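You operate a simulated robot arm through the tools that you are given. There is no shell and no other tool. Be economical: measure what you need, move in short steps, check, and stop when the job is done.

You run a simulated two-armed robot. Do the job below in one go: nothing can be reset, and whatever is moved stays where it is left.

JOB
Slide the tofu back, then wipe the counter and the hinged lid.
Fine: push the bowl its own width further in, wipe up every spill, put the cloth back; leave the other bowls where they are.

The check looks at the end state, three seconds after you hand in, the way a careful person would. Anything else that was tipped, shoved, dropped, spilled or broken makes it a failure. A push-on lid holds only when it is set on centred and level and pressed home; a screw cap is set on level and turned clockwise until tight. Flat cloth is picked up by pressing the open fingertips on it (5 to 10 N) and closing them slowly along it; thin cloth reads only 2 to 8 mm in the jaws.

ROBOT AND FRAMES
Two 7-joint arms with two-finger parallel grippers on one trunk, on a base that drives. Base frame: it is fixed to the floor where the robot stands at the start and does not move with it; the origin is under the middle of the robot, x ahead of it, y to its left, z up. Lengths are in cm, angles in degrees, forces in N, time in s.
The left shoulder is at the start at [6, 18.9, 122.8], the right one opposite. With the tool pointing down near the work surface each hand reaches from about 10 to 30 cm from the robot's upright axis, wherever it stands, measured 20 degrees to its own side. Places, roughly: beige tub (15x10x9 cm) [50, 50, 50]; black bowl (15x15x7 cm) [70, 0, 30]; blue tub (15x10x9 cm) [50, 40, 50]; counter beside the well [60, -10, 80]; hinged lid [60, 20, 90]; small pan (18x11x5 cm) [90, 20, 80]; steel counter [70, 20, 40]; steel pan (17x18x5 cm) [50, -20, 50]; top of the hinged lid [60, 20, 90]; yellow tub (15x10x9 cm) [50, 0, 30]. Payload 3.43 kg a hand.
Tool frame (each hand has its own): the origin (TCP) lies between the finger pads and is the grasp point; the fingertips stand 3 cm ahead of it; z points along the fingers, y is the line along which they close. Largest opening 9.4 cm; finger width 2.8, thickness 1; the body of the gripper, 5 by 9.6 cm, starts 5.5 cm behind the TCP.
Orientation is told as [roll, pitch, yaw] about the base's x, y, z axes, in that order, counted from this pose: with the fingers straight down and closing along the base's y, the tool's x points along the base's -x, its y along +y and its z along -z.

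CONTROLS
- The arms move only by the tool send_rows. It takes "left_series", "right_series" or both (then of equal length, played together; a hand with none holds still); each is a list of rows, each a list of 7 numbers: the shift along the base's x, y, z in cm, then the turn, a rotation vector about the base's x, y, z in rad, then the gripper command, from -1 (fully open) to 1 (shut), values between in proportion. In form: [[tx, ty, tz, rx, ry, rz, gripper], ...]. A call has 1 to 12 rows; each row is the pose to reach, as a shift and turn from the pose commanded when the call began. A row lasts 0.2 s, in which the tool goes at most 5 cm and 8.6 degrees; a call with a longer step from one row to the next is refused whole, and so is a gripper value outside its range. Where a pose cannot be reached the arm comes as near as it can. A force on the tool above 90 N (or 10 N above the force at the start of the call, whichever is more), or a blocked arm, ends the call early, and 0.2 s more pass. The fingers move at their own pace (about 15.3 cm/s each) and stop on an object; they squeeze with about 33 N. The grip force told is the motor's: it shows also when the fingers shut on nothing. Time passes only in rows, and 0.2 s behind the last, so rows that repeat a pose let the fingers close. It gives the time, the measured TCP pose, the force on the tool (base axes), the opening and the grip force at its end, in the units of the frame above (readings bear some noise), with the torque about the TCP (base axes, N m) and any sound that the robot's microphone picked up, and new pictures: "views" is both (left out), scene, wrist or none (wrist: the cameras of the hands that moved).
- Cameras (640 x 400 px; columns grow to the right, rows downward): "scene" is now at [0.77, 0.12, 176.07]; the picture's right is [0.00, -1.00, 0.00], its down [-0.87, -0.00, -0.49] and it looks along [0.49, 0.00, -0.87] (base axes); focal length 287 px, centre (320, 200). "left" rides on the left gripper at [7.6, -1.4, -10.2] in its tool frame; the picture's right is [0.18, 0.98, 0.00], its down [-0.75, 0.14, -0.64] and it looks along [-0.63, 0.12, 0.77] (tool axes); focal length 243 px, centre (320, 200). "right" rides on the right gripper at [7.6, 1.4, -10.3] in its tool frame; the picture's right is [-0.18, 0.98, 0.00], its down [-0.75, -0.14, -0.64] and it looks along [-0.63, -0.12, 0.77] (tool axes); focal length 243 px, centre (320, 200). There is no depth. A picture from a camera that has moved, and an enlarged one, comes with that camera's place and axes in the base frame and with its lens.
- raise_lower(by): slides the trunk up (or, below 0, down) by that many cm; the arms and the scene camera ride with it, the base frame stays. It gives what a move gives, with no picture.
- roll_base(legs): drives the robot by 1 to 6 legs, each [ahead, left, turn to the left] in cm, cm and degrees, along the robot's own axes; the way and the turn of a leg run together, so that a leg with both is an arc; at most 150 cm and 180 degrees a leg. The arms and the cameras ride along, it lands a little off, and it stops where it bumps. It gives what a move gives, and a new picture of the scene camera.
- aim_head(pan, tilt): turns the head with the scene camera to pan (to the left, within 86 degrees either way) and tilt (down, from -29 to 69), counted from straight ahead of the robot. It gives what a move gives, and a new picture of the scene camera.
- enlarge(camera, box): a new picture of the part [left, top, right, bottom] of that camera's present view, enlarged. The clock stands still meanwhile.
- close_job(): hands the job in; it is judged then, once.

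Go step by step. Nothing tells you exact positions but the pictures and the camera data: compare them with the known pose of the tool, close in by small moves and look again before you grip or let go. The budget is 120 turns and 260 pictures, counting those below and the enlarged ones. Unless the task says otherwise, let go and move clear before handing in, and close with one line.

The tools are called after ">>>" as a command line: name --argument value ..., lists and objects as JSON in quotes. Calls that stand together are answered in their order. send_rows: Moves the arms, as the interface text tells. Its arguments: {"type":"object","properties":{"left_series":{"type":"array"},"right_series":{"type":"array"},"views":{"type":"string","enum":["both","scene","wrist","none"]}},"required":[]} The other tools are called the same way: raise_lower (by) slides the trunk up or down; roll_base (legs) drives the base; aim_head (pan, tilt) turns the head that bears the scene camera; enlarge (camera, box) takes an enlarged picture of a part of a camera's view; close_job () hands the job in.

At the start:

```text
clock: 0.0
left_position: [45.23, 16.7, 114.11]
left_ee_rot: [0.1, 0.0, 0.1]
left_force: [1.1, -0.1, 0.5]
left_moment: [0.0, -0.02, 0.01]
left_width: 9.39
left_gripper_force: 0.0
right_position: [34.85, -22.21, 107.13]
right_ee_rot: [0.0, 0.1, 0.0]
right_force: [-0.5, -0.6, 0.9]
right_moment: [0.01, -0.01, 0.04]
right_width: 9.37
right_gripper_force: 0.1
trunk travel left (down, up): [-90.0, 9.0]
robot x, y, heading: [-0.19, 0.05, 0.2]
head pan, tilt: [0.2, 61.0]
```

scene: 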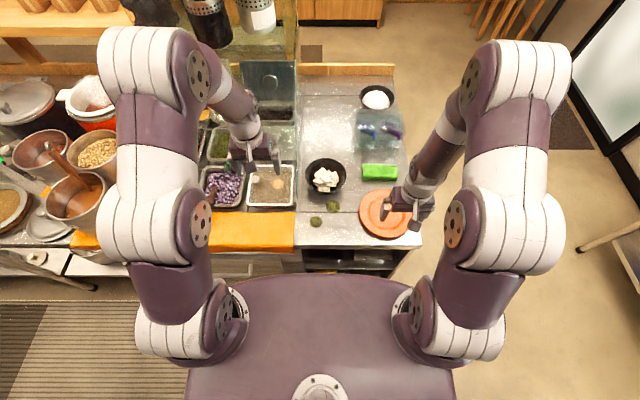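
right: 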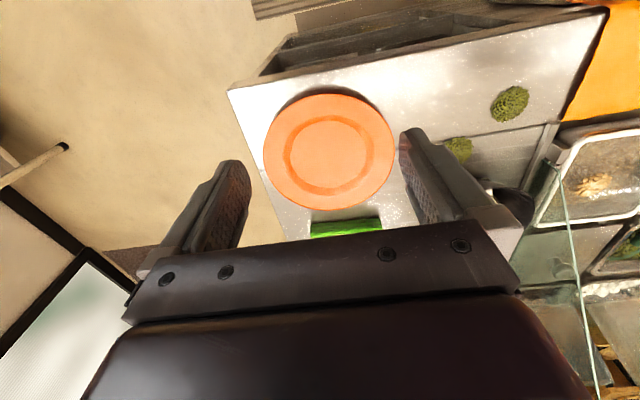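
left: 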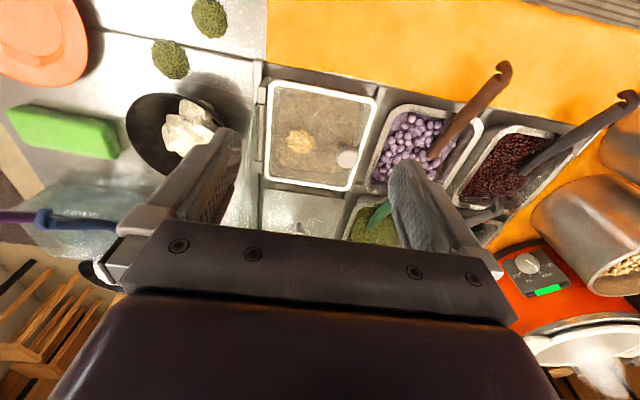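

I see the tofu bowl on the counter at about (325,178), two green spills in front of it, a green block or cloth, and a plate. I'll zoom in to pin these down before moving anything.

>>> enlarge --camera "scene" --box '[180, 50, 440, 270]'

>>> enlarge --camera "left" --box '[0, 0, 400, 250]'

>>> enlarge --camera "right" --box '[220, 0, 640, 300]'

```text
1.82 times, centred on (310, 160) of scene
camera zoom: at [0.77, 0.12, 176.07], right [0.0, -1.0, 0.0], down [-0.87, 0.0, -0.49], along [0.49, 0.0, -0.87], focal length 522 px, centre (338, 273)
```

zoom: 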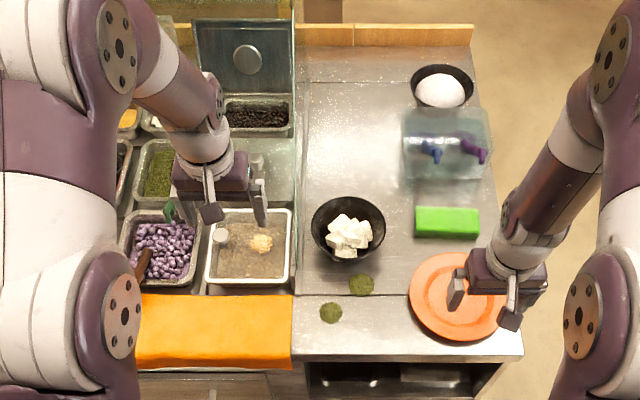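

```text
1.60 times, centred on (200, 125) of left
camera zoom: at [37.59, 15.17, 124.44], right [-0.18, 0.98, 0.0], down [0.75, 0.14, 0.64], along [0.63, 0.12, -0.77], focal length 388 px, centre (512, 320)
```

zoom: 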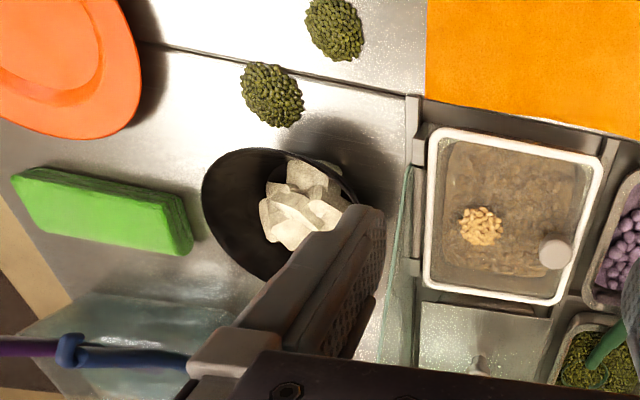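

```text
1.33 times, centred on (430, 150) of right
camera zoom: at [27.28, -20.71, 117.36], right [0.18, 0.98, 0.0], down [0.75, -0.14, 0.64], along [0.63, -0.12, -0.77], focal length 324 px, centre (173, 267)
```

zoom: 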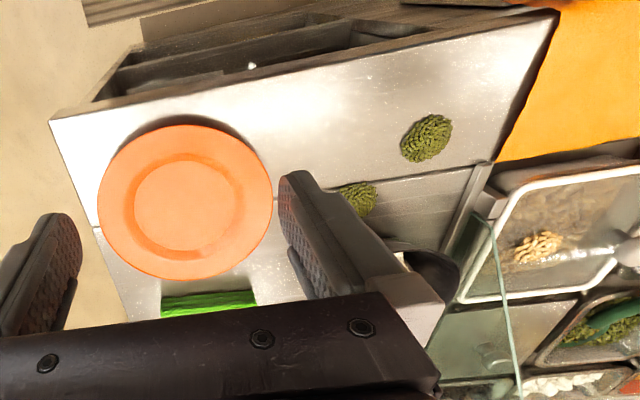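

The counter seems to be at about z 87, with the spills near [48,-4] and [42,1]. A third spill lies on the clear lid. I need to work out which item is the cloth, the orange sheet or the green block.

>>> enlarge --camera "scene" --box '[60, 190, 310, 310]'

>>> enlarge --camera "left" --box '[240, 0, 640, 250]'

>>> enlarge --camera "scene" --box '[340, 80, 440, 190]'

```text
2.56 times, centred on (185, 250) of scene
camera zoom: at [0.77, 0.12, 176.07], right [0.0, -1.0, 0.0], down [-0.87, 0.0, -0.49], along [0.49, 0.0, -0.87], focal length 735 px, centre (666, 72)
```

zoom: 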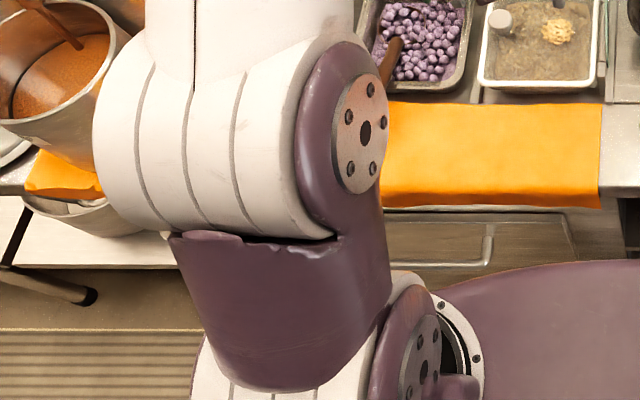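

```text
1.60 times, centred on (440, 125) of left
camera zoom: at [37.59, 15.17, 124.44], right [-0.18, 0.98, 0.0], down [0.75, 0.14, 0.64], along [0.63, 0.12, -0.77], focal length 388 px, centre (128, 320)
```

zoom: 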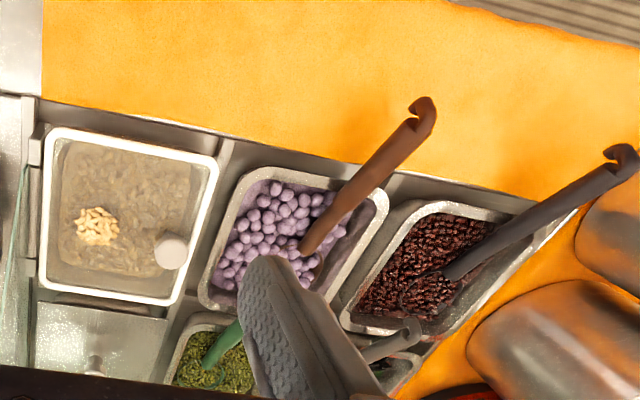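

```text
3.64 times, centred on (390, 135) of scene
camera zoom: at [0.77, 0.12, 176.07], right [0.0, -1.0, 0.0], down [-0.87, 0.0, -0.49], along [0.49, 0.0, -0.87], focal length 1044 px, centre (66, 436)
```

zoom: 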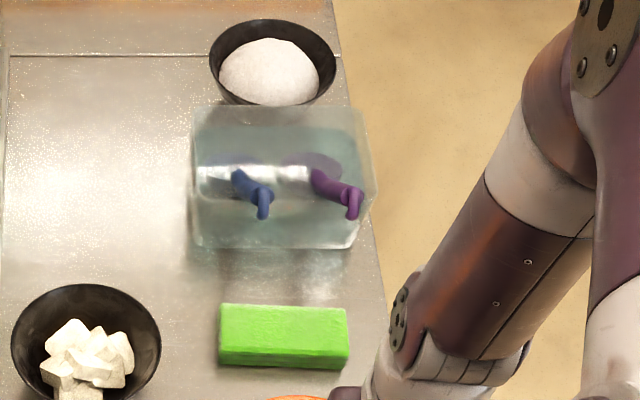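

The orange sheet looks like a fixed runner, and the green block (about 12 x 6 cm) could be the folded wiping cloth. I'll look around for any other cloth before settling on it.

>>> aim_head --pan -40 --tilt 45

>>> aim_head --pan 45 --tilt 45

>>> aim_head --pan 0 --tilt 35

```text
clock: 1.1
left_position: [45.28, 16.74, 114.06]
left_ee_rot: [0.0, 0.1, 0.0]
left_force: [-1.4, 0.5, 0.2]
left_moment: [0.03, -0.01, 0.02]
left_width: 9.39
left_gripper_force: 0.0
right_position: [34.72, -22.19, 107.05]
right_ee_rot: [0.0, 0.0, 0.1]
right_force: [-0.9, -0.3, 0.5]
right_moment: [0.02, -0.03, -0.01]
right_width: 9.37
right_gripper_force: 0.0
trunk travel left (down, up): [-90.0, 9.0]
robot x, y, heading: [0.15, 0.04, -0.1]
head pan, tilt: [-40.0, 45.0]
camera scene: at [0.44, -5.12, 178.13], right [-0.64, -0.77, 0.0], down [-0.54, 0.45, -0.71], along [0.54, -0.45, -0.71], focal length 287 px, centre (320, 200)
```

scene: 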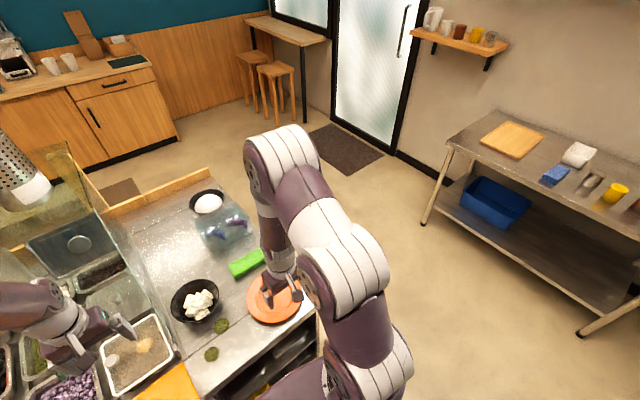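

```text
clock: 2.7
left_position: [45.2, 16.58, 114.09]
left_ee_rot: [0.0, 0.0, -0.1]
left_force: [0.4, 0.0, -1.2]
left_moment: [0.01, 0.0, 0.01]
left_width: 9.39
left_gripper_force: 0.0
right_position: [34.75, -22.24, 107.15]
right_ee_rot: [0.0, 0.1, 0.0]
right_force: [0.8, 0.1, -0.2]
right_moment: [0.0, -0.03, 0.02]
right_width: 9.39
right_gripper_force: 0.1
trunk travel left (down, up): [-90.0, 9.0]
robot x, y, heading: [0.26, -0.47, -0.1]
head pan, tilt: [45.0, 45.0]
camera scene: at [-0.04, 5.84, 178.13], right [0.71, -0.71, 0.0], down [-0.5, -0.5, -0.71], along [0.5, 0.5, -0.71], focal length 287 px, centre (320, 200)
```

scene: 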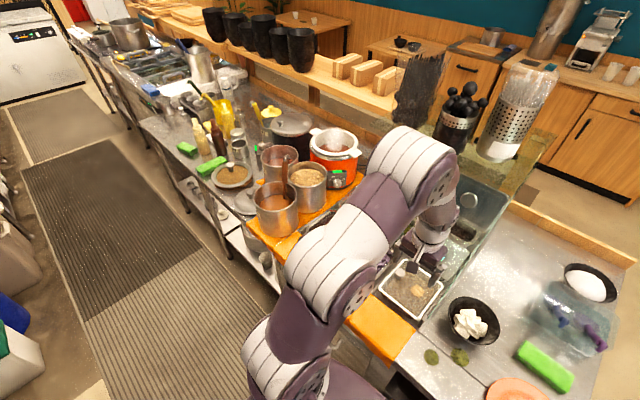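

```text
clock: 3.8
left_position: [45.22, 16.64, 114.18]
left_ee_rot: [0.0, 0.0, 0.0]
left_force: [0.0, 0.0, 0.5]
left_moment: [0.0, 0.0, 0.02]
left_width: 9.4
left_gripper_force: 0.0
right_position: [34.7, -22.19, 107.23]
right_ee_rot: [-0.1, -0.1, -0.1]
right_force: [0.4, 0.6, 0.4]
right_moment: [0.02, -0.01, 0.02]
right_width: 9.43
right_gripper_force: 0.0
trunk travel left (down, up): [-90.0, 9.0]
robot x, y, heading: [0.01, -0.07, 0.2]
head pan, tilt: [0.0, 35.0]
camera scene: at [3.02, 0.11, 179.61], right [0.0, -1.0, 0.0], down [-0.57, 0.0, -0.82], along [0.82, 0.0, -0.57], focal length 287 px, centre (320, 200)
```

scene: 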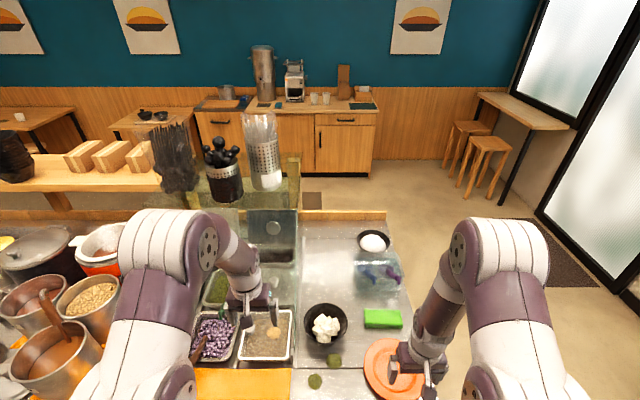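

The only cloth within reach is the green folded one at about [61,-22]. A glass side pane stands at about y 7, x > 50, next to the lid, so I plan to use the left hand for everything and drive sideways. First I'll pull the left hand back and check the base clearance and the pane.

>>> aim_head --pan 0 --tilt 69

>>> send_rows --left_series '[[-4, 0, 2, 0, 0, 0, -1], [-8, 0, 4, 0, 0, 0, -1], [-10, 0, 4, 0, 0, 0, -1]]' --views "both"

```text
clock: 4.8
left_position: [45.19, 16.67, 114.28]
left_ee_rot: [0.0, 0.0, 0.0]
left_force: [0.3, -0.1, -0.3]
left_moment: [-0.01, 0.02, 0.0]
left_width: 9.41
left_gripper_force: 0.1
right_position: [34.77, -22.31, 107.14]
right_ee_rot: [0.1, 0.0, 0.0]
right_force: [0.3, 0.2, 0.1]
right_moment: [0.03, -0.01, 0.02]
right_width: 9.39
right_gripper_force: 0.0
trunk travel left (down, up): [-90.0, 9.0]
robot x, y, heading: [-0.08, 0.08, 0.1]
head pan, tilt: [0.0, 68.8]
camera scene: at [-0.19, 0.1, 175.25], right [0.0, -1.0, 0.0], down [-0.93, 0.0, -0.36], along [0.36, 0.0, -0.93], focal length 287 px, centre (320, 200)
```

scene: 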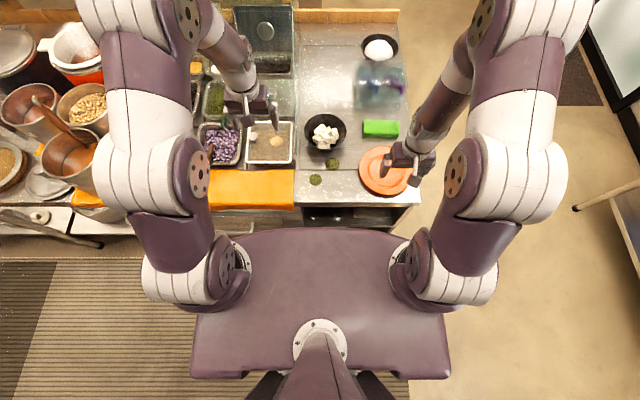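

```text
clock: 5.6
left_position: [35.35, 16.65, 118.2]
left_ee_rot: [0.0, -0.1, -0.1]
left_force: [-0.3, 0.5, -0.2]
left_moment: [-0.01, -0.01, 0.01]
left_width: 9.37
left_gripper_force: 0.0
right_position: [34.86, -22.18, 107.12]
right_ee_rot: [0.0, 0.0, 0.0]
right_force: [0.2, -0.2, 0.1]
right_moment: [0.0, 0.05, 0.01]
right_width: 9.38
right_gripper_force: 0.0
trunk travel left (down, up): [-90.0, 9.0]
robot x, y, heading: [-0.14, -0.23, 0.1]
head pan, tilt: [0.0, 68.8]
camera scene: at [-0.12, 0.11, 175.25], right [0.0, -1.0, 0.0], down [-0.93, 0.0, -0.36], along [0.36, 0.0, -0.93], focal length 287 px, centre (320, 200)
camera left: at [27.56, 15.11, 128.48], right [-0.18, 0.98, 0.0], down [0.75, 0.14, 0.64], along [0.63, 0.12, -0.77], focal length 243 px, centre (320, 200)
```

scene: 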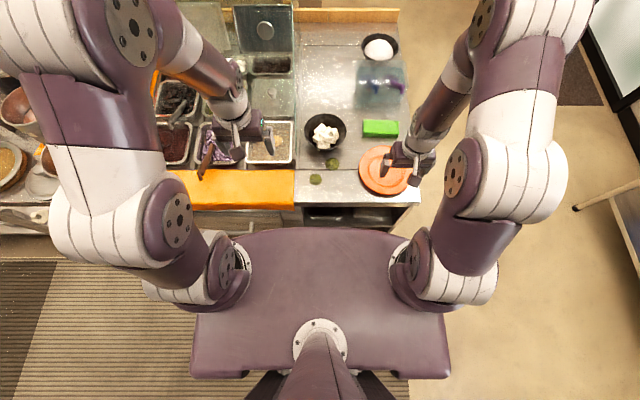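
left: 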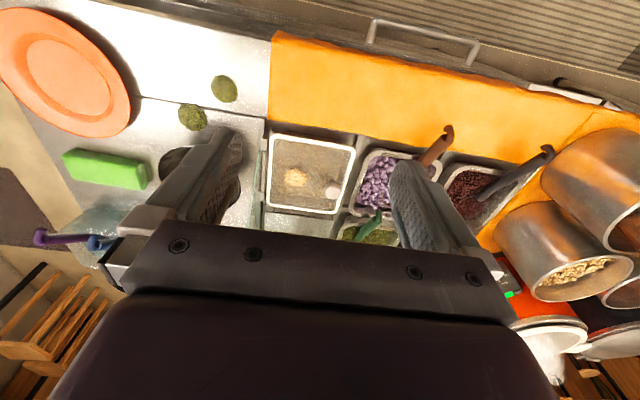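

The pane's near edge is at about x 50, and the left hand is now clear of it. I'll drive right 20 cm so the left hand faces the tofu bowl.

>>> roll_base --legs '[[0, -20, 0]]'

>>> enlarge --camera "left" --box '[120, 40, 440, 240]'

```text
clock: 7.2
left_position: [35.25, -3.33, 118.17]
left_ee_rot: [-0.1, 0.0, -0.1]
left_force: [-0.6, -0.5, -0.2]
left_moment: [0.0, 0.0, -0.03]
left_width: 9.38
left_gripper_force: 0.1
right_position: [34.8, -42.24, 107.07]
right_ee_rot: [-0.1, 0.1, -0.1]
right_force: [-0.5, 0.4, 0.4]
right_moment: [0.01, 0.0, 0.03]
right_width: 9.4
right_gripper_force: 0.1
trunk travel left (down, up): [-90.0, 9.0]
robot x, y, heading: [-0.03, -20.21, -0.4]
head pan, tilt: [0.0, 68.8]
camera scene: at [-0.23, -19.72, 175.25], right [0.0, -1.0, 0.0], down [-0.93, 0.0, -0.36], along [0.36, 0.0, -0.93], focal length 287 px, centre (320, 200)
```

scene: 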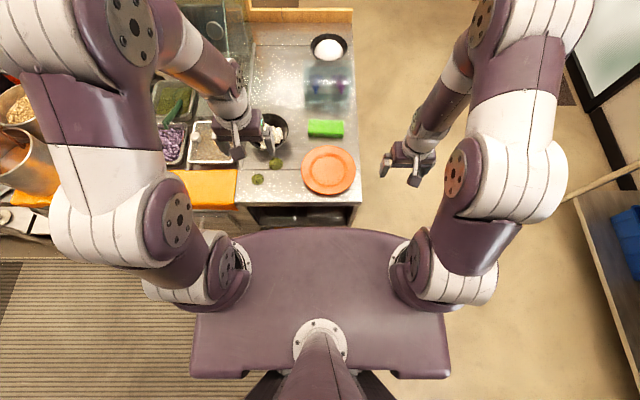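

```text
2.00 times, centred on (280, 140) of left
camera zoom: at [27.54, -4.85, 128.46], right [-0.18, 0.98, 0.0], down [0.75, 0.14, 0.64], along [0.63, 0.12, -0.77], focal length 485 px, centre (400, 320)
```

zoom: 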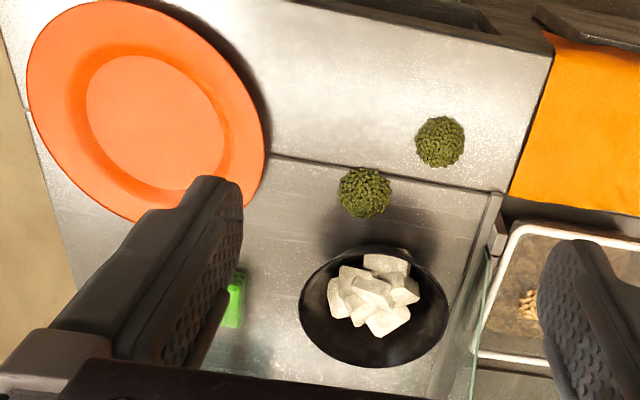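

The counter top works out at z≈85, spill A at [48,-4], spill B at [42,1.6], and the bowl centre at about [57,-1.9] with its rim near z 92. I'll lower the left hand in front of the bowl, tips tilted forward and fingers open, so they cradle the bowl low on its wall.

>>> send_rows --left_series '[[0, 0.5, -4, 0, -0.14, 0, -1], [0, 1, -8, 0, -0.28, 0, -1], [0, 1.4, -12, 0, -0.42, 0, -1], [0, 1.4, -16, 0, -0.56, 0, -1], [0, 1.4, -20, 0, -0.7, 0, -1], [0, 1.4, -22, 0, -0.7, 0, -1]]' --views "both"

```text
clock: 8.6
left_position: [35.32, -2.1, 96.25]
left_ee_rot: [0.1, -40.1, -0.1]
left_force: [-0.3, -0.4, 0.0]
left_moment: [0.02, 0.04, 0.01]
left_width: 9.4
left_gripper_force: 0.0
right_position: [34.76, -42.47, 107.2]
right_ee_rot: [0.0, 0.1, -0.1]
right_force: [0.1, 0.4, -0.3]
right_moment: [0.03, -0.01, 0.02]
right_width: 9.39
right_gripper_force: 0.1
trunk travel left (down, up): [-90.0, 9.0]
robot x, y, heading: [0.21, -20.27, -0.1]
head pan, tilt: [0.0, 68.8]
camera scene: at [-0.25, -20.07, 175.25], right [0.0, -1.0, 0.0], down [-0.93, 0.0, -0.36], along [0.36, 0.0, -0.93], focal length 287 px, centre (320, 200)
camera left: at [22.73, -3.73, 99.11], right [-0.14, 0.98, -0.12], down [0.16, 0.14, 0.98], along [0.98, 0.12, -0.18], focal length 243 px, centre (320, 200)
```

scene: 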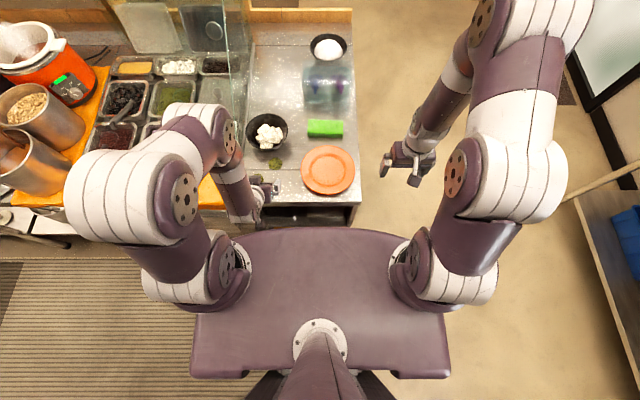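
left: 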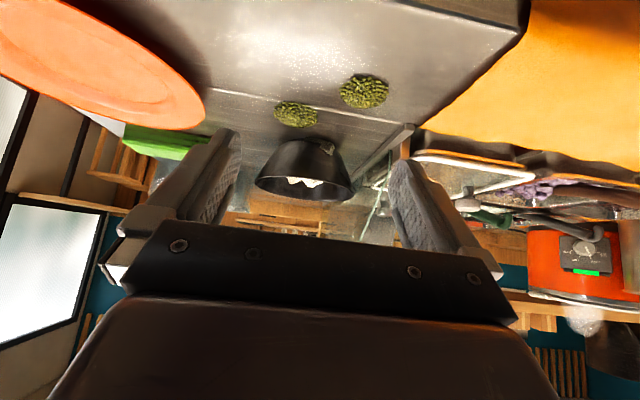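

The bowl's walls taper to a fairly wide base, and the hand is lined up with it. I'll lower to just above the counter and advance close to the bowl.

>>> send_rows --left_series '[[3, 0, -4, 0, 0, 0, -1], [5, 0, -6, 0, 0, 0, -1], [9, 0, -6, 0, 0, 0, -1], [12, 0, -6, 0, 0, 0, -1]]' --views "both"

```text
clock: 9.6
left_position: [47.53, -2.17, 90.26]
left_ee_rot: [0.1, -39.9, 0.0]
left_force: [-0.2, 0.0, -0.2]
left_moment: [0.0, 0.02, 0.01]
left_width: 9.41
left_gripper_force: 0.1
right_position: [34.94, -42.27, 107.2]
right_ee_rot: [-0.1, 0.1, -0.1]
right_force: [0.2, 0.0, 0.3]
right_moment: [0.0, -0.02, 0.03]
right_width: 9.42
right_gripper_force: 0.1
trunk travel left (down, up): [-90.0, 9.0]
robot x, y, heading: [0.18, -19.94, 0.0]
head pan, tilt: [0.0, 68.8]
camera scene: at [-0.03, -20.02, 175.25], right [0.0, -1.0, 0.0], down [-0.93, 0.0, -0.36], along [0.36, 0.0, -0.93], focal length 287 px, centre (320, 200)
camera left: at [34.94, -3.68, 93.09], right [-0.14, 0.98, -0.12], down [0.16, 0.14, 0.98], along [0.98, 0.12, -0.18], focal length 243 px, centre (320, 200)
```

scene: 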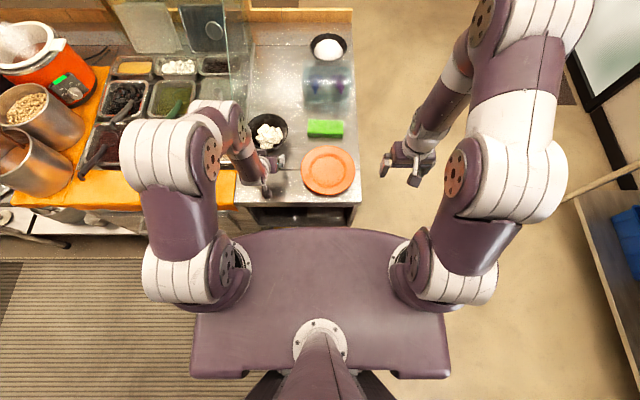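
left: 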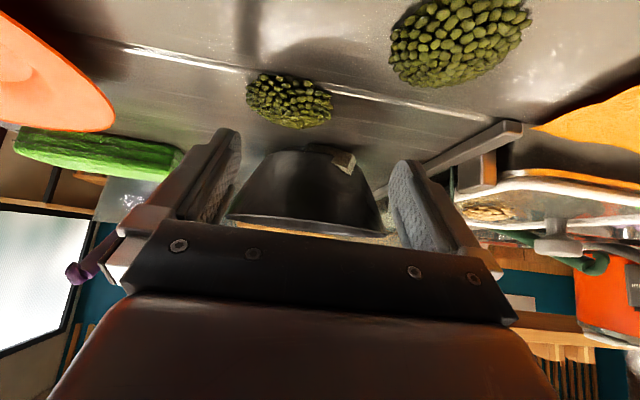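

The fingers straddle the bowl. I'll creep forward to find first contact.

>>> send_rows --left_series '[[1, -0.4, 0, 0, 0, 0, -1], [2, -0.4, 0, 0, 0, 0, -1], [3, -0.4, 0, 0, 0, 0, -1], [4, -0.4, 0, 0, 0, 0, -1]]' --views "both"

>>> enlarge --camera "scene" --box '[190, 20, 370, 210]'

```text
clock: 10.6
left_position: [51.28, -2.39, 90.21]
left_ee_rot: [0.2, -40.1, 0.0]
left_force: [0.0, -0.3, -0.4]
left_moment: [-0.04, 0.01, -0.02]
left_width: 9.4
left_gripper_force: 0.1
right_position: [34.71, -42.5, 107.11]
right_ee_rot: [0.0, -0.1, -0.1]
right_force: [0.3, 0.8, 0.5]
right_moment: [-0.01, 0.01, 0.01]
right_width: 9.39
right_gripper_force: 0.1
trunk travel left (down, up): [-90.0, 9.0]
robot x, y, heading: [-0.03, -20.27, -0.1]
head pan, tilt: [0.0, 68.8]
camera scene: at [-0.18, -20.02, 175.25], right [0.0, -1.0, 0.0], down [-0.93, 0.0, -0.36], along [0.36, 0.0, -0.93], focal length 287 px, centre (320, 200)
camera left: at [38.78, -4.07, 93.12], right [-0.14, 0.98, -0.12], down [0.16, 0.14, 0.98], along [0.98, 0.12, -0.18], focal length 243 px, centre (320, 200)
```

scene: 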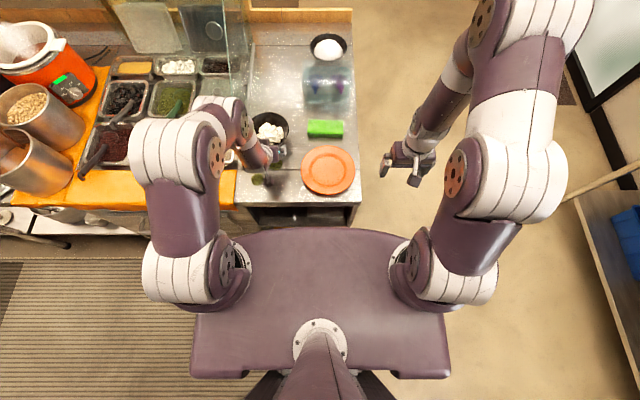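
left: 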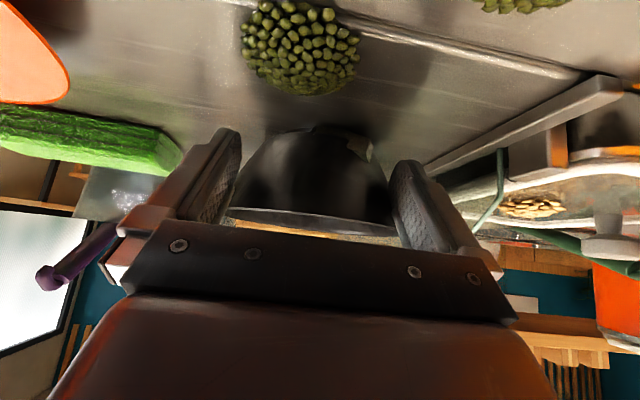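

```text
2.11 times, centred on (280, 115) of scene
camera zoom: at [-0.18, -20.02, 175.25], right [0.0, -1.0, 0.0], down [-0.93, 0.0, -0.36], along [0.36, 0.0, -0.93], focal length 604 px, centre (404, 379)
```

zoom: 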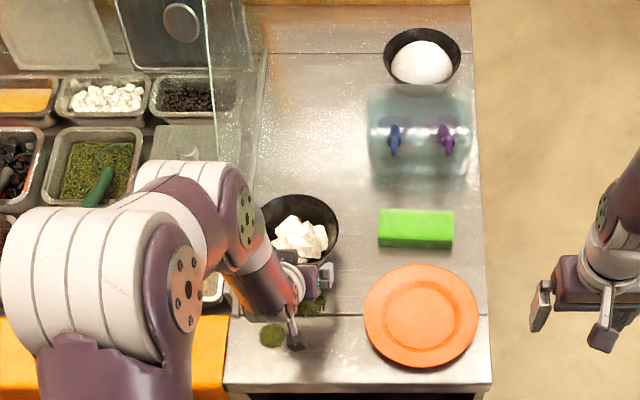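

The left elbow would run into the glass pane if I push further with this hand. The right arm's elbow bulges away from the pane, so I'll back out, drive left, and do the push with the right hand.

>>> send_rows --left_series '[[-4, 0, 0, 0, 0, 0, -1], [-8, 0, 1, 0, 0, 0, -1], [-12, 0, 4, 0, 0, 0, -1], [-16, 0, 8, 0, 0.14, 0, -1], [-16, 0, 12.5, 0, 0.28, 0, -1], [-16, 0, 17, 0, 0.42, 0, -1], [-16, 0, 21.5, 0, 0.56, 0, -1], [-16, 0, 26, 0, 0.7, 0, -1], [-16, 0, 30, 0, 0.7, 0, -1], [-17, 0, 34, 0, 0.7, 0, -1]]' --views "scene"

>>> roll_base --legs '[[0, 30, 0]]'

```text
refused: row 4 steps farther than a row can; nothing moved
```

```text
clock: 11.9
left_position: [51.25, 6.62, 90.18]
left_ee_rot: [0.4, -40.0, -4.3]
left_force: [-1.6, -63.5, 2.7]
left_moment: [-1.12, 0.06, -0.15]
left_width: 0.44
left_gripper_force: 0.0
right_position: [34.45, -31.11, 107.08]
right_ee_rot: [0.3, 0.0, -0.7]
right_force: [-0.1, -0.4, 0.5]
right_moment: [-0.05, 0.0, 0.02]
right_width: 9.39
right_gripper_force: 0.0
trunk travel left (down, up): [-90.0, 9.0]
robot x, y, heading: [-0.06, -8.09, -0.7]
head pan, tilt: [0.0, 68.8]
stopped in leg 1: the force on the tool passed its limit at 184 N (the readings are from after the stop); the commanded pose is now the measured one
camera scene: at [-0.42, -8.79, 175.25], right [-0.01, -1.0, 0.0], down [-0.93, 0.01, -0.36], along [0.36, 0.0, -0.93], focal length 287 px, centre (320, 200)
```

scene: 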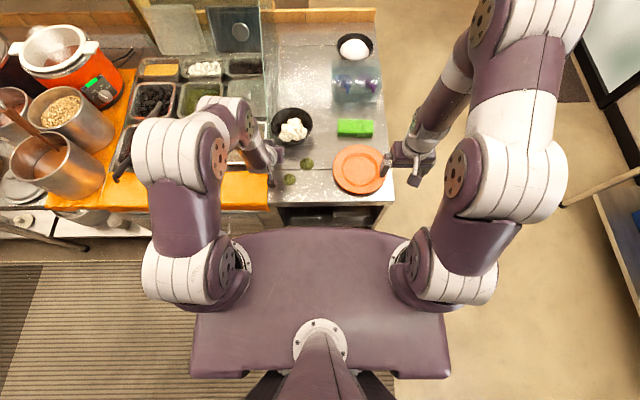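

I made a mistake there. I sent the drive in the same batch as the withdrawal; the withdrawal was refused, so the hand was dragged left about 9 cm into something at 184 N. I'm checking for damage before anything else moves.

>>> enlarge --camera "scene" --box '[180, 60, 400, 220]'

>>> enlarge --camera "left" --box '[0, 0, 640, 400]'

```text
2.50 times, centred on (290, 140) of scene
camera zoom: at [-0.42, -8.79, 175.25], right [-0.01, -1.0, 0.0], down [-0.93, 0.01, -0.36], along [0.36, 0.0, -0.93], focal length 718 px, centre (395, 350)
```

zoom: 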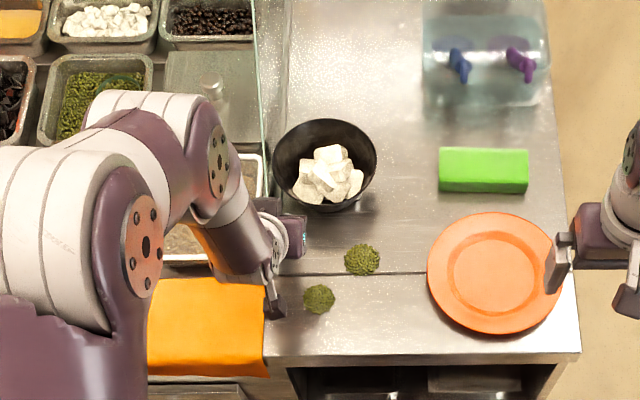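

```text
1.00 times, centred on (320, 200) of left (not enlarged: the box is as wide or as high as the picture)
camera zoom: at [38.59, 6.04, 93.22], right [-0.07, 0.99, -0.11], down [0.17, 0.12, 0.98], along [0.98, 0.05, -0.18], focal length 243 px, centre (320, 200)
```

zoom: 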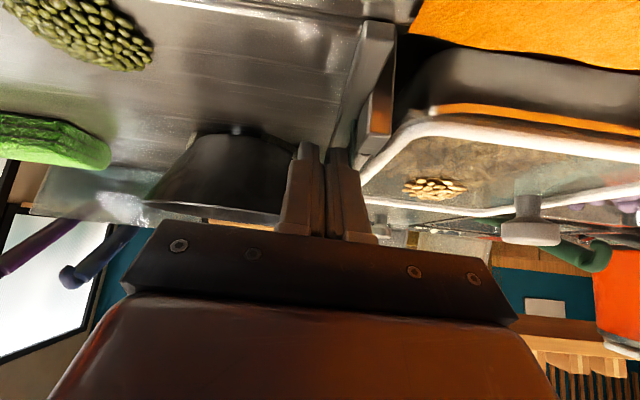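

Nothing is broken. The finger pressed on the fixed rail, and the bowl was nudged about 2 cm to [59,0.6]. I'll keep the fingers shut, ease off the rail, and withdraw straight back as a single call.

>>> send_rows --left_series '[[-0.5, -0.4, 0, 0, 0, 0, 1], [-2, -0.8, 0, 0, 0, 0, 1], [-5, -1, 0.5, 0, 0, 0, 1], [-9, -1, 2, 0, 0, 0, 1], [-12, -1, 5, 0, 0, 0, 1], [-14, -1, 9, 0, 0, 0, 1], [-15, -1, 13, 0, 0.14, 0, 1], [-15, -1, 17, 0, 0.28, 0, 1], [-15, -1, 21, 0, 0.42, 0, 1], [-15, -1, 25, 0, 0.56, 0, 1], [-15, -1, 29, 0, 0.7, 0, 1], [-16, -1, 33, 0, 0.7, 0, 1]]' --views "both"

```text
clock: 14.5
left_position: [34.79, 6.79, 123.27]
left_ee_rot: [-1.9, 0.3, -2.4]
left_force: [0.6, -0.1, 0.3]
left_moment: [-0.01, 0.0, 0.02]
left_width: 0.01
left_gripper_force: 33.0
right_position: [34.48, -30.65, 107.32]
right_ee_rot: [0.1, -0.1, -0.5]
right_force: [0.8, 0.3, 0.1]
right_moment: [0.01, -0.03, 0.03]
right_width: 9.41
right_gripper_force: 0.1
trunk travel left (down, up): [-90.0, 9.0]
robot x, y, heading: [0.12, -7.62, -0.5]
head pan, tilt: [0.0, 68.8]
camera scene: at [-0.5, -7.92, 175.24], right [-0.01, -1.0, 0.0], down [-0.93, 0.01, -0.36], along [0.36, 0.0, -0.93], focal length 287 px, centre (320, 200)
camera left: at [27.22, 5.91, 133.57], right [-0.14, 0.99, -0.03], down [0.76, 0.13, 0.63], along [0.63, 0.07, -0.77], focal length 243 px, centre (320, 200)
```

scene: 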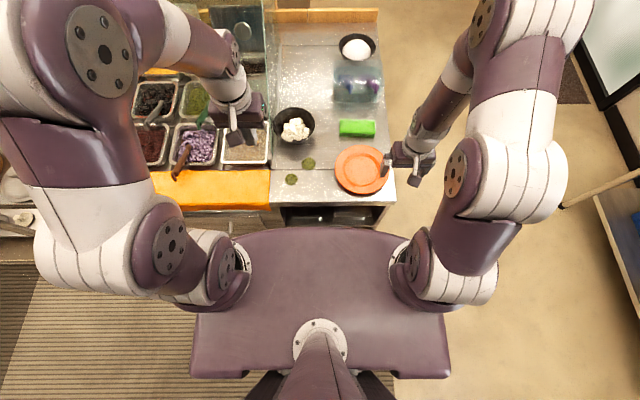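
left: 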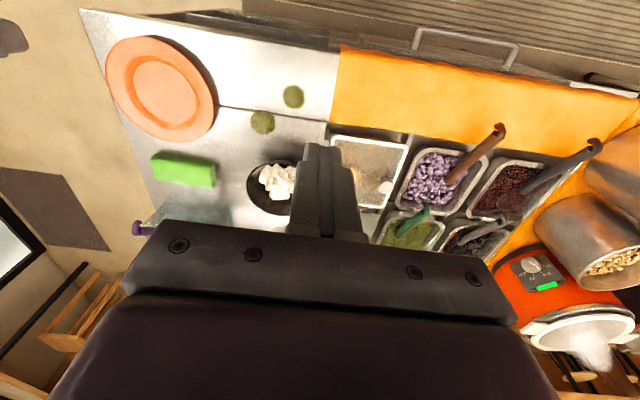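

The hand is clear and everything is upright. I'll drive left about 18 cm so the right hand can reach the bowl.

>>> roll_base --legs '[[0, 18, 0.5]]'

```text
clock: 16.0
left_position: [35.24, 24.8, 123.07]
left_ee_rot: [-1.9, 0.4, -2.1]
left_force: [-0.4, -0.1, 0.1]
left_moment: [0.02, -0.01, 0.0]
left_width: 0.02
left_gripper_force: 33.3
right_position: [34.85, -12.52, 107.04]
right_ee_rot: [0.1, 0.0, -0.1]
right_force: [0.2, 0.6, 0.4]
right_moment: [0.0, 0.02, -0.03]
right_width: 9.43
right_gripper_force: 0.1
trunk travel left (down, up): [-90.0, 9.0]
robot x, y, heading: [-0.25, 9.71, 0.1]
head pan, tilt: [0.0, 68.8]
camera scene: at [-0.08, 9.64, 175.25], right [0.0, -1.0, 0.0], down [-0.93, 0.0, -0.36], along [0.36, 0.0, -0.93], focal length 287 px, centre (320, 200)
```

scene: 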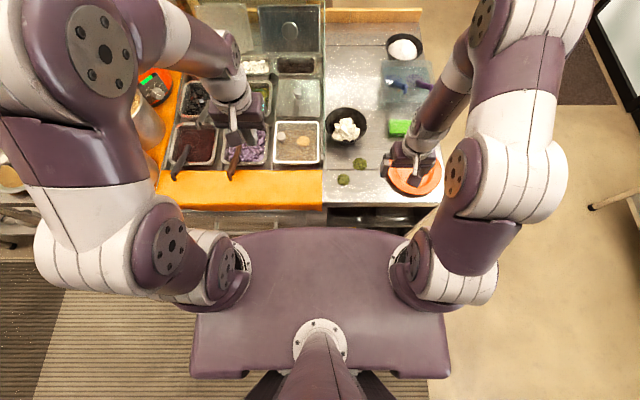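

The bowl is now at about [60,0.3] and needs to end at about [72.5,-2]. I'll bring the right hand down in front of it with the same forward tilt, staying off the rail at y≈7.

>>> send_rows --right_series '[[0, 4, 0, 0, -0.14, 0, -1], [0, 8, 0, 0, -0.28, 0, -1], [0, 12, 0, 0, -0.42, 0, -1], [0, 12.2, -4, 0, -0.56, 0, -1], [0, 12.2, -8, 0, -0.7, 0, -1], [2, 12.2, -12, 0, -0.7, 0, -1], [4, 12.2, -16, 0, -0.7, 0, -1], [7, 12.2, -17, 0, -0.7, 0, -1], [11, 12.2, -17, 0, -0.7, 0, -1]]' --views "both"

```text
clock: 18.0
left_position: [35.22, 24.96, 123.01]
left_ee_rot: [-1.9, 0.4, -1.8]
left_force: [-0.7, 0.0, -0.2]
left_moment: [-0.02, 0.03, -0.02]
left_width: 0.01
left_gripper_force: 33.5
right_position: [45.95, -0.13, 90.2]
right_ee_rot: [0.0, -40.2, 0.0]
right_force: [0.7, -0.5, -0.3]
right_moment: [0.03, -0.02, 0.0]
right_width: 9.37
right_gripper_force: 0.0
trunk travel left (down, up): [-90.0, 9.0]
robot x, y, heading: [-0.05, 9.85, -0.2]
head pan, tilt: [0.0, 68.8]
camera scene: at [0.05, 10.01, 175.25], right [0.0, -1.0, 0.0], down [-0.93, 0.0, -0.36], along [0.36, 0.0, -0.93], focal length 287 px, centre (320, 200)
camera right: at [33.6, 1.3, 93.06], right [0.14, 0.98, 0.12], down [0.16, -0.14, 0.98], along [0.98, -0.12, -0.18], focal length 243 px, centre (320, 200)
```

scene: 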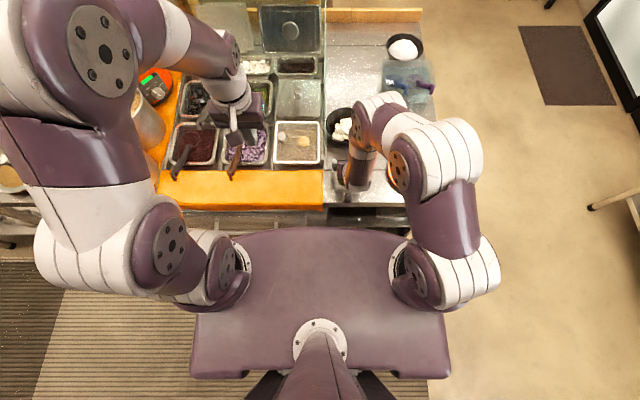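
right: 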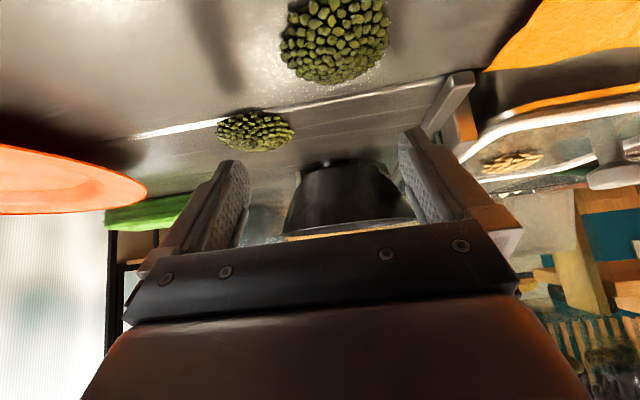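

The hand is in place and the bowl sits slightly to +y of the tool, so pushing will also bring it back toward -y. I'll advance steadily.

>>> send_rows --right_series '[[2, 0, 0, 0, 0, 0, -1], [4, 0, 0, 0, 0, 0, -1], [6, 0, 0, 0, 0, 0, -1], [7, 0, 0, 0, 0, 0, -1], [8, 0, 0, 0, 0, 0, -1], [9, -0.2, 0, 0, 0, 0, -1]]' --views "both"

```text
clock: 19.4
left_position: [35.18, 24.91, 123.1]
left_ee_rot: [-1.9, 0.4, -1.9]
left_force: [-0.7, -0.3, 0.2]
left_moment: [0.03, 0.02, -0.01]
left_width: 0.0
left_gripper_force: 33.0
right_position: [54.83, -0.43, 90.16]
right_ee_rot: [0.0, -40.1, -0.1]
right_force: [-0.4, 0.3, 0.0]
right_moment: [-0.06, 0.05, 0.01]
right_width: 9.4
right_gripper_force: 0.0
trunk travel left (down, up): [-90.0, 9.0]
robot x, y, heading: [0.44, 9.74, -0.0]
head pan, tilt: [0.0, 68.8]
camera scene: at [-0.09, 10.03, 175.25], right [0.0, -1.0, 0.0], down [-0.93, 0.0, -0.36], along [0.36, 0.0, -0.93], focal length 287 px, centre (320, 200)
camera right: at [42.54, 1.22, 93.03], right [0.14, 0.98, 0.12], down [0.16, -0.14, 0.98], along [0.98, -0.12, -0.18], focal length 243 px, centre (320, 200)
```

scene: 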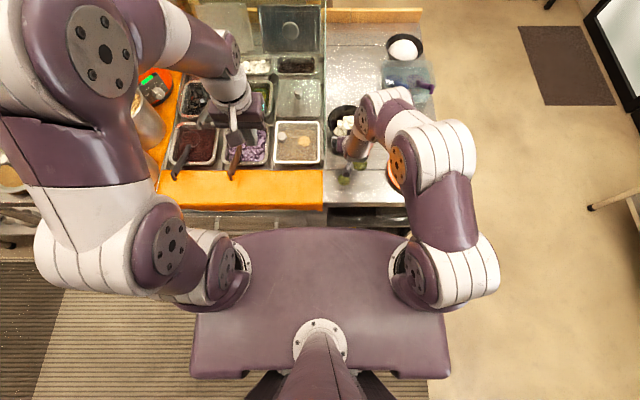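
right: 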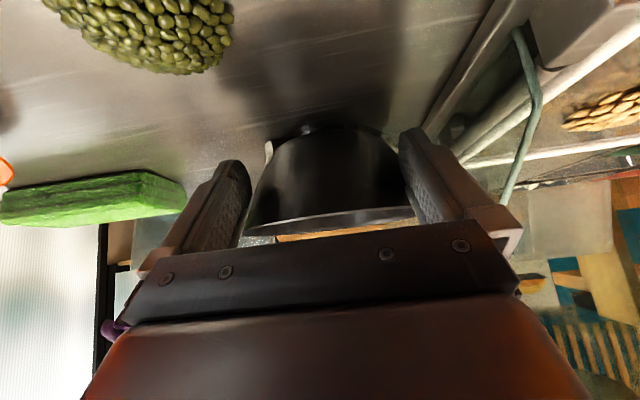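

The bowl is nearly nested between the fingers. I'll continue another 6 cm and then measure the bowl against the tool.

>>> send_rows --right_series '[[1, -0.2, 0, 0, 0, 0, -1], [2, -0.4, 0, 0, 0, 0, -1], [3, -0.6, 0, 0, 0, 0, -1], [4, -0.7, 0, 0, 0, 0, -1], [5, -0.8, 0, 0, 0, 0, -1], [6, -0.9, 0, 0, 0, 0, -1]]' --views "both"

>>> enlarge --camera "scene" --box '[300, 20, 460, 200]'

```text
clock: 20.8
left_position: [35.11, 24.99, 123.11]
left_ee_rot: [-1.9, 0.4, -1.9]
left_force: [0.4, 0.2, -0.4]
left_moment: [-0.01, 0.02, -0.02]
left_width: 0.0
left_gripper_force: 32.7
right_position: [60.94, -1.2, 90.01]
right_ee_rot: [0.1, -40.1, -0.2]
right_force: [0.6, 0.5, 0.8]
right_moment: [0.0, 0.01, 0.01]
right_width: 9.4
right_gripper_force: 0.1
trunk travel left (down, up): [-90.0, 9.0]
robot x, y, heading: [0.18, 9.73, -0.1]
head pan, tilt: [0.0, 68.8]
camera scene: at [-0.07, 10.03, 175.25], right [0.0, -1.0, 0.0], down [-0.93, 0.0, -0.36], along [0.36, 0.0, -0.93], focal length 287 px, centre (320, 200)
camera right: at [48.6, 0.32, 93.03], right [0.14, 0.98, 0.12], down [0.16, -0.14, 0.98], along [0.98, -0.12, -0.18], focal length 243 px, centre (320, 200)
```

scene: 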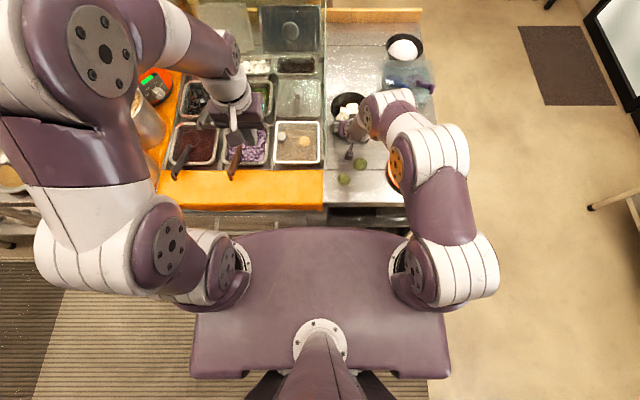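
right: 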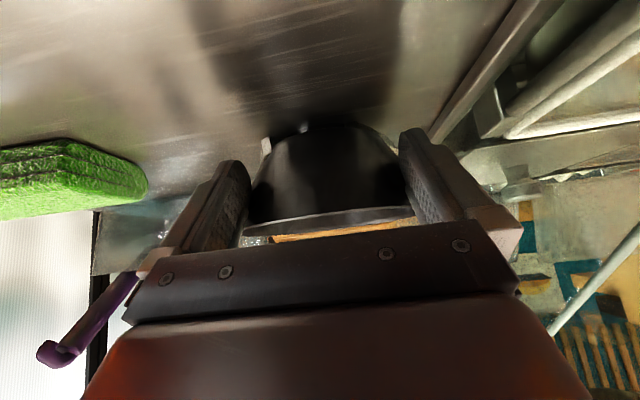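

```text
2.22 times, centred on (380, 110) of scene
camera zoom: at [-0.07, 10.03, 175.25], right [0.0, -1.0, 0.0], down [-0.93, 0.0, -0.36], along [0.36, 0.0, -0.93], focal length 638 px, centre (187, 400)
```

zoom: 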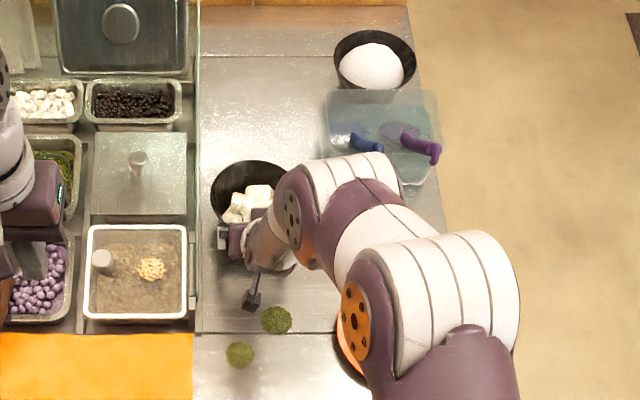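

The bowl centre is now about [66.8,-1.5], with roughly 6 cm still to go. I'll push 3 cm and check the wrist's clearance to the spoon box.

>>> send_rows --right_series '[[1, 0, 0, 0, 0, 0, -1], [2, -0.1, 0, 0, 0, 0, -1], [3, -0.2, 0, 0, 0, 0, -1]]' --views "none"

>>> aim_head --pan -20 --tilt 50

>>> enlarge --camera "scene" --box '[180, 60, 420, 260]'

```text
clock: 21.6
left_position: [35.15, 25.07, 123.07]
left_ee_rot: [-1.8, 0.4, -2.1]
left_force: [0.0, -0.3, 0.3]
left_moment: [-0.02, 0.02, 0.01]
left_width: 0.0
left_gripper_force: 33.4
right_position: [63.92, -1.32, 90.14]
right_ee_rot: [0.1, -40.1, -0.1]
right_force: [0.5, -0.1, -0.8]
right_moment: [-0.01, 0.04, 0.02]
right_width: 9.42
right_gripper_force: 0.0
trunk travel left (down, up): [-90.0, 9.0]
robot x, y, heading: [0.34, 9.79, -0.3]
head pan, tilt: [0.0, 68.8]
```

```text
clock: 22.4
left_position: [35.09, 25.01, 123.04]
left_ee_rot: [-1.9, 0.4, -1.9]
left_force: [-0.2, -0.2, -0.5]
left_moment: [-0.02, 0.02, -0.04]
left_width: 0.0
left_gripper_force: 32.9
right_position: [63.91, -1.26, 90.15]
right_ee_rot: [0.0, -40.1, -0.1]
right_force: [0.4, 0.8, 0.7]
right_moment: [0.02, -0.01, 0.01]
right_width: 9.39
right_gripper_force: 0.1
trunk travel left (down, up): [-90.0, 9.0]
robot x, y, heading: [0.19, 9.81, -0.1]
head pan, tilt: [-20.0, 50.0]
camera scene: at [1.54, 7.41, 177.44], right [-0.34, -0.94, 0.0], down [-0.72, 0.26, -0.64], along [0.6, -0.22, -0.77], focal length 287 px, centre (320, 200)
```

scene: 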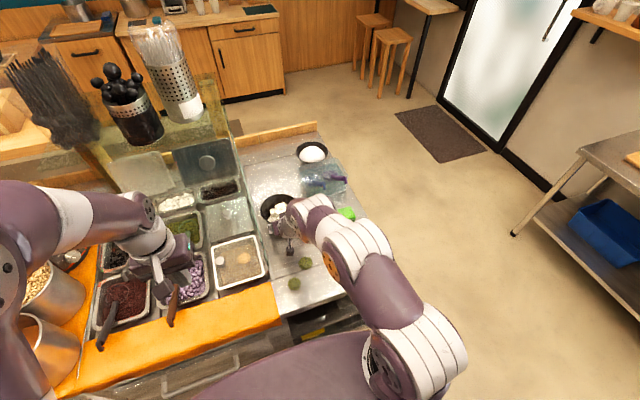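

```text
2.00 times, centred on (300, 160) of scene
camera zoom: at [1.54, 7.41, 177.44], right [-0.34, -0.94, 0.0], down [-0.72, 0.26, -0.64], along [0.6, -0.22, -0.77], focal length 574 px, centre (360, 280)
```

zoom: 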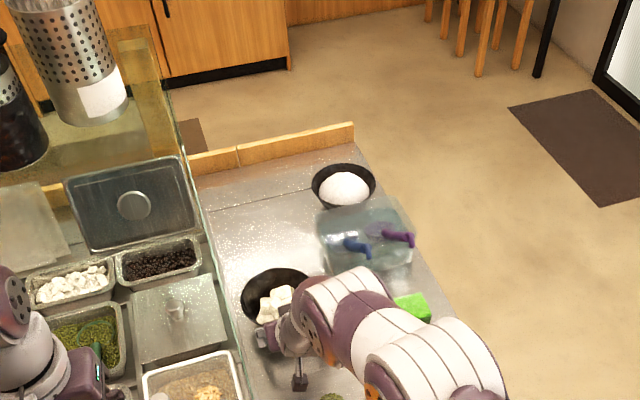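

The wrist stays well clear of the box and the bowl is sliding level. I'll do the last 3 cm and then measure.

>>> send_rows --right_series '[[1, -0.1, 0, 0, 0, 0, -1], [2, -0.2, 0, 0, 0, 0, -1], [3, -0.3, 0, 0, 0, 0, -1]]' --views "none"

>>> aim_head --pan 0 --tilt 61

>>> enlarge --camera "scene" --box '[280, 50, 440, 210]'

>>> enlarge --camera "right" --box '[0, 0, 640, 400]'

```text
clock: 23.2
left_position: [35.12, 25.08, 123.05]
left_ee_rot: [-1.9, 0.4, -2.0]
left_force: [0.1, 0.2, 0.1]
left_moment: [-0.01, 0.01, 0.04]
left_width: 0.01
left_gripper_force: 32.8
right_position: [66.99, -1.59, 90.13]
right_ee_rot: [0.0, -40.0, 0.0]
right_force: [0.3, 0.2, -0.3]
right_moment: [0.0, -0.03, 0.01]
right_width: 9.4
right_gripper_force: 0.1
trunk travel left (down, up): [-90.0, 9.0]
robot x, y, heading: [-0.13, 9.73, -0.1]
head pan, tilt: [-20.0, 50.0]
```

```text
clock: 24.1
left_position: [35.11, 24.95, 123.08]
left_ee_rot: [-1.8, 0.4, -1.9]
left_force: [-0.8, -0.3, 0.0]
left_moment: [0.03, 0.01, 0.01]
left_width: 0.0
left_gripper_force: 33.0
right_position: [66.88, -1.59, 90.05]
right_ee_rot: [0.0, -40.1, -0.1]
right_force: [0.4, -0.3, -0.3]
right_moment: [-0.01, -0.03, 0.01]
right_width: 9.4
right_gripper_force: 0.1
trunk travel left (down, up): [-90.0, 9.0]
robot x, y, heading: [0.62, 10.09, -0.2]
head pan, tilt: [0.0, 61.0]
camera scene: at [0.86, 10.02, 176.07], right [0.0, -1.0, 0.0], down [-0.87, 0.0, -0.49], along [0.49, 0.0, -0.87], focal length 287 px, centre (320, 200)
```

scene: 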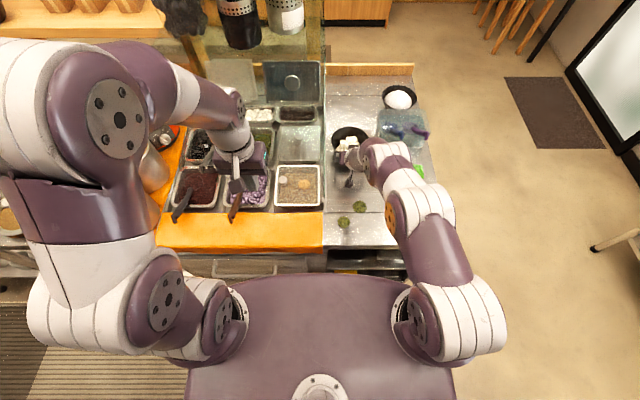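

```text
2.50 times, centred on (360, 130) of scene
camera zoom: at [0.86, 10.02, 176.07], right [0.0, -1.0, 0.0], down [-0.87, 0.0, -0.49], along [0.49, 0.0, -0.87], focal length 718 px, centre (220, 375)
```

zoom: 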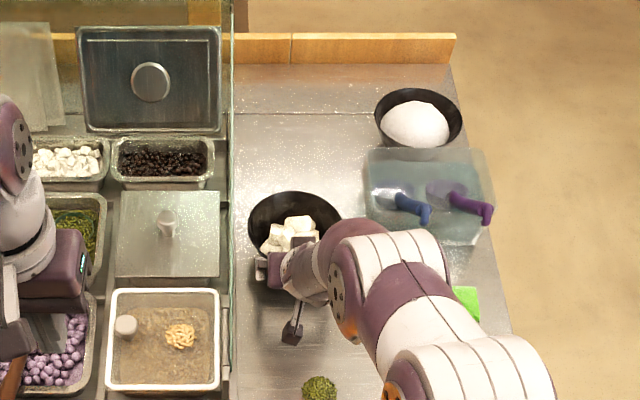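

```text
1.00 times, centred on (320, 200) of right (not enlarged: the box is as wide or as high as the picture)
camera zoom: at [54.56, -0.15, 93.02], right [0.14, 0.98, 0.12], down [0.16, -0.14, 0.98], along [0.98, -0.12, -0.18], focal length 243 px, centre (320, 200)
```

zoom: 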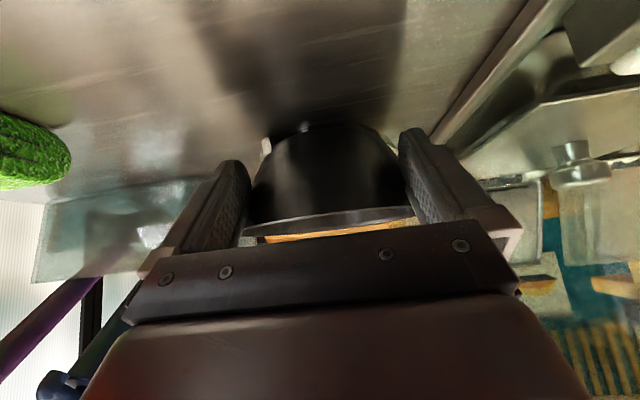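

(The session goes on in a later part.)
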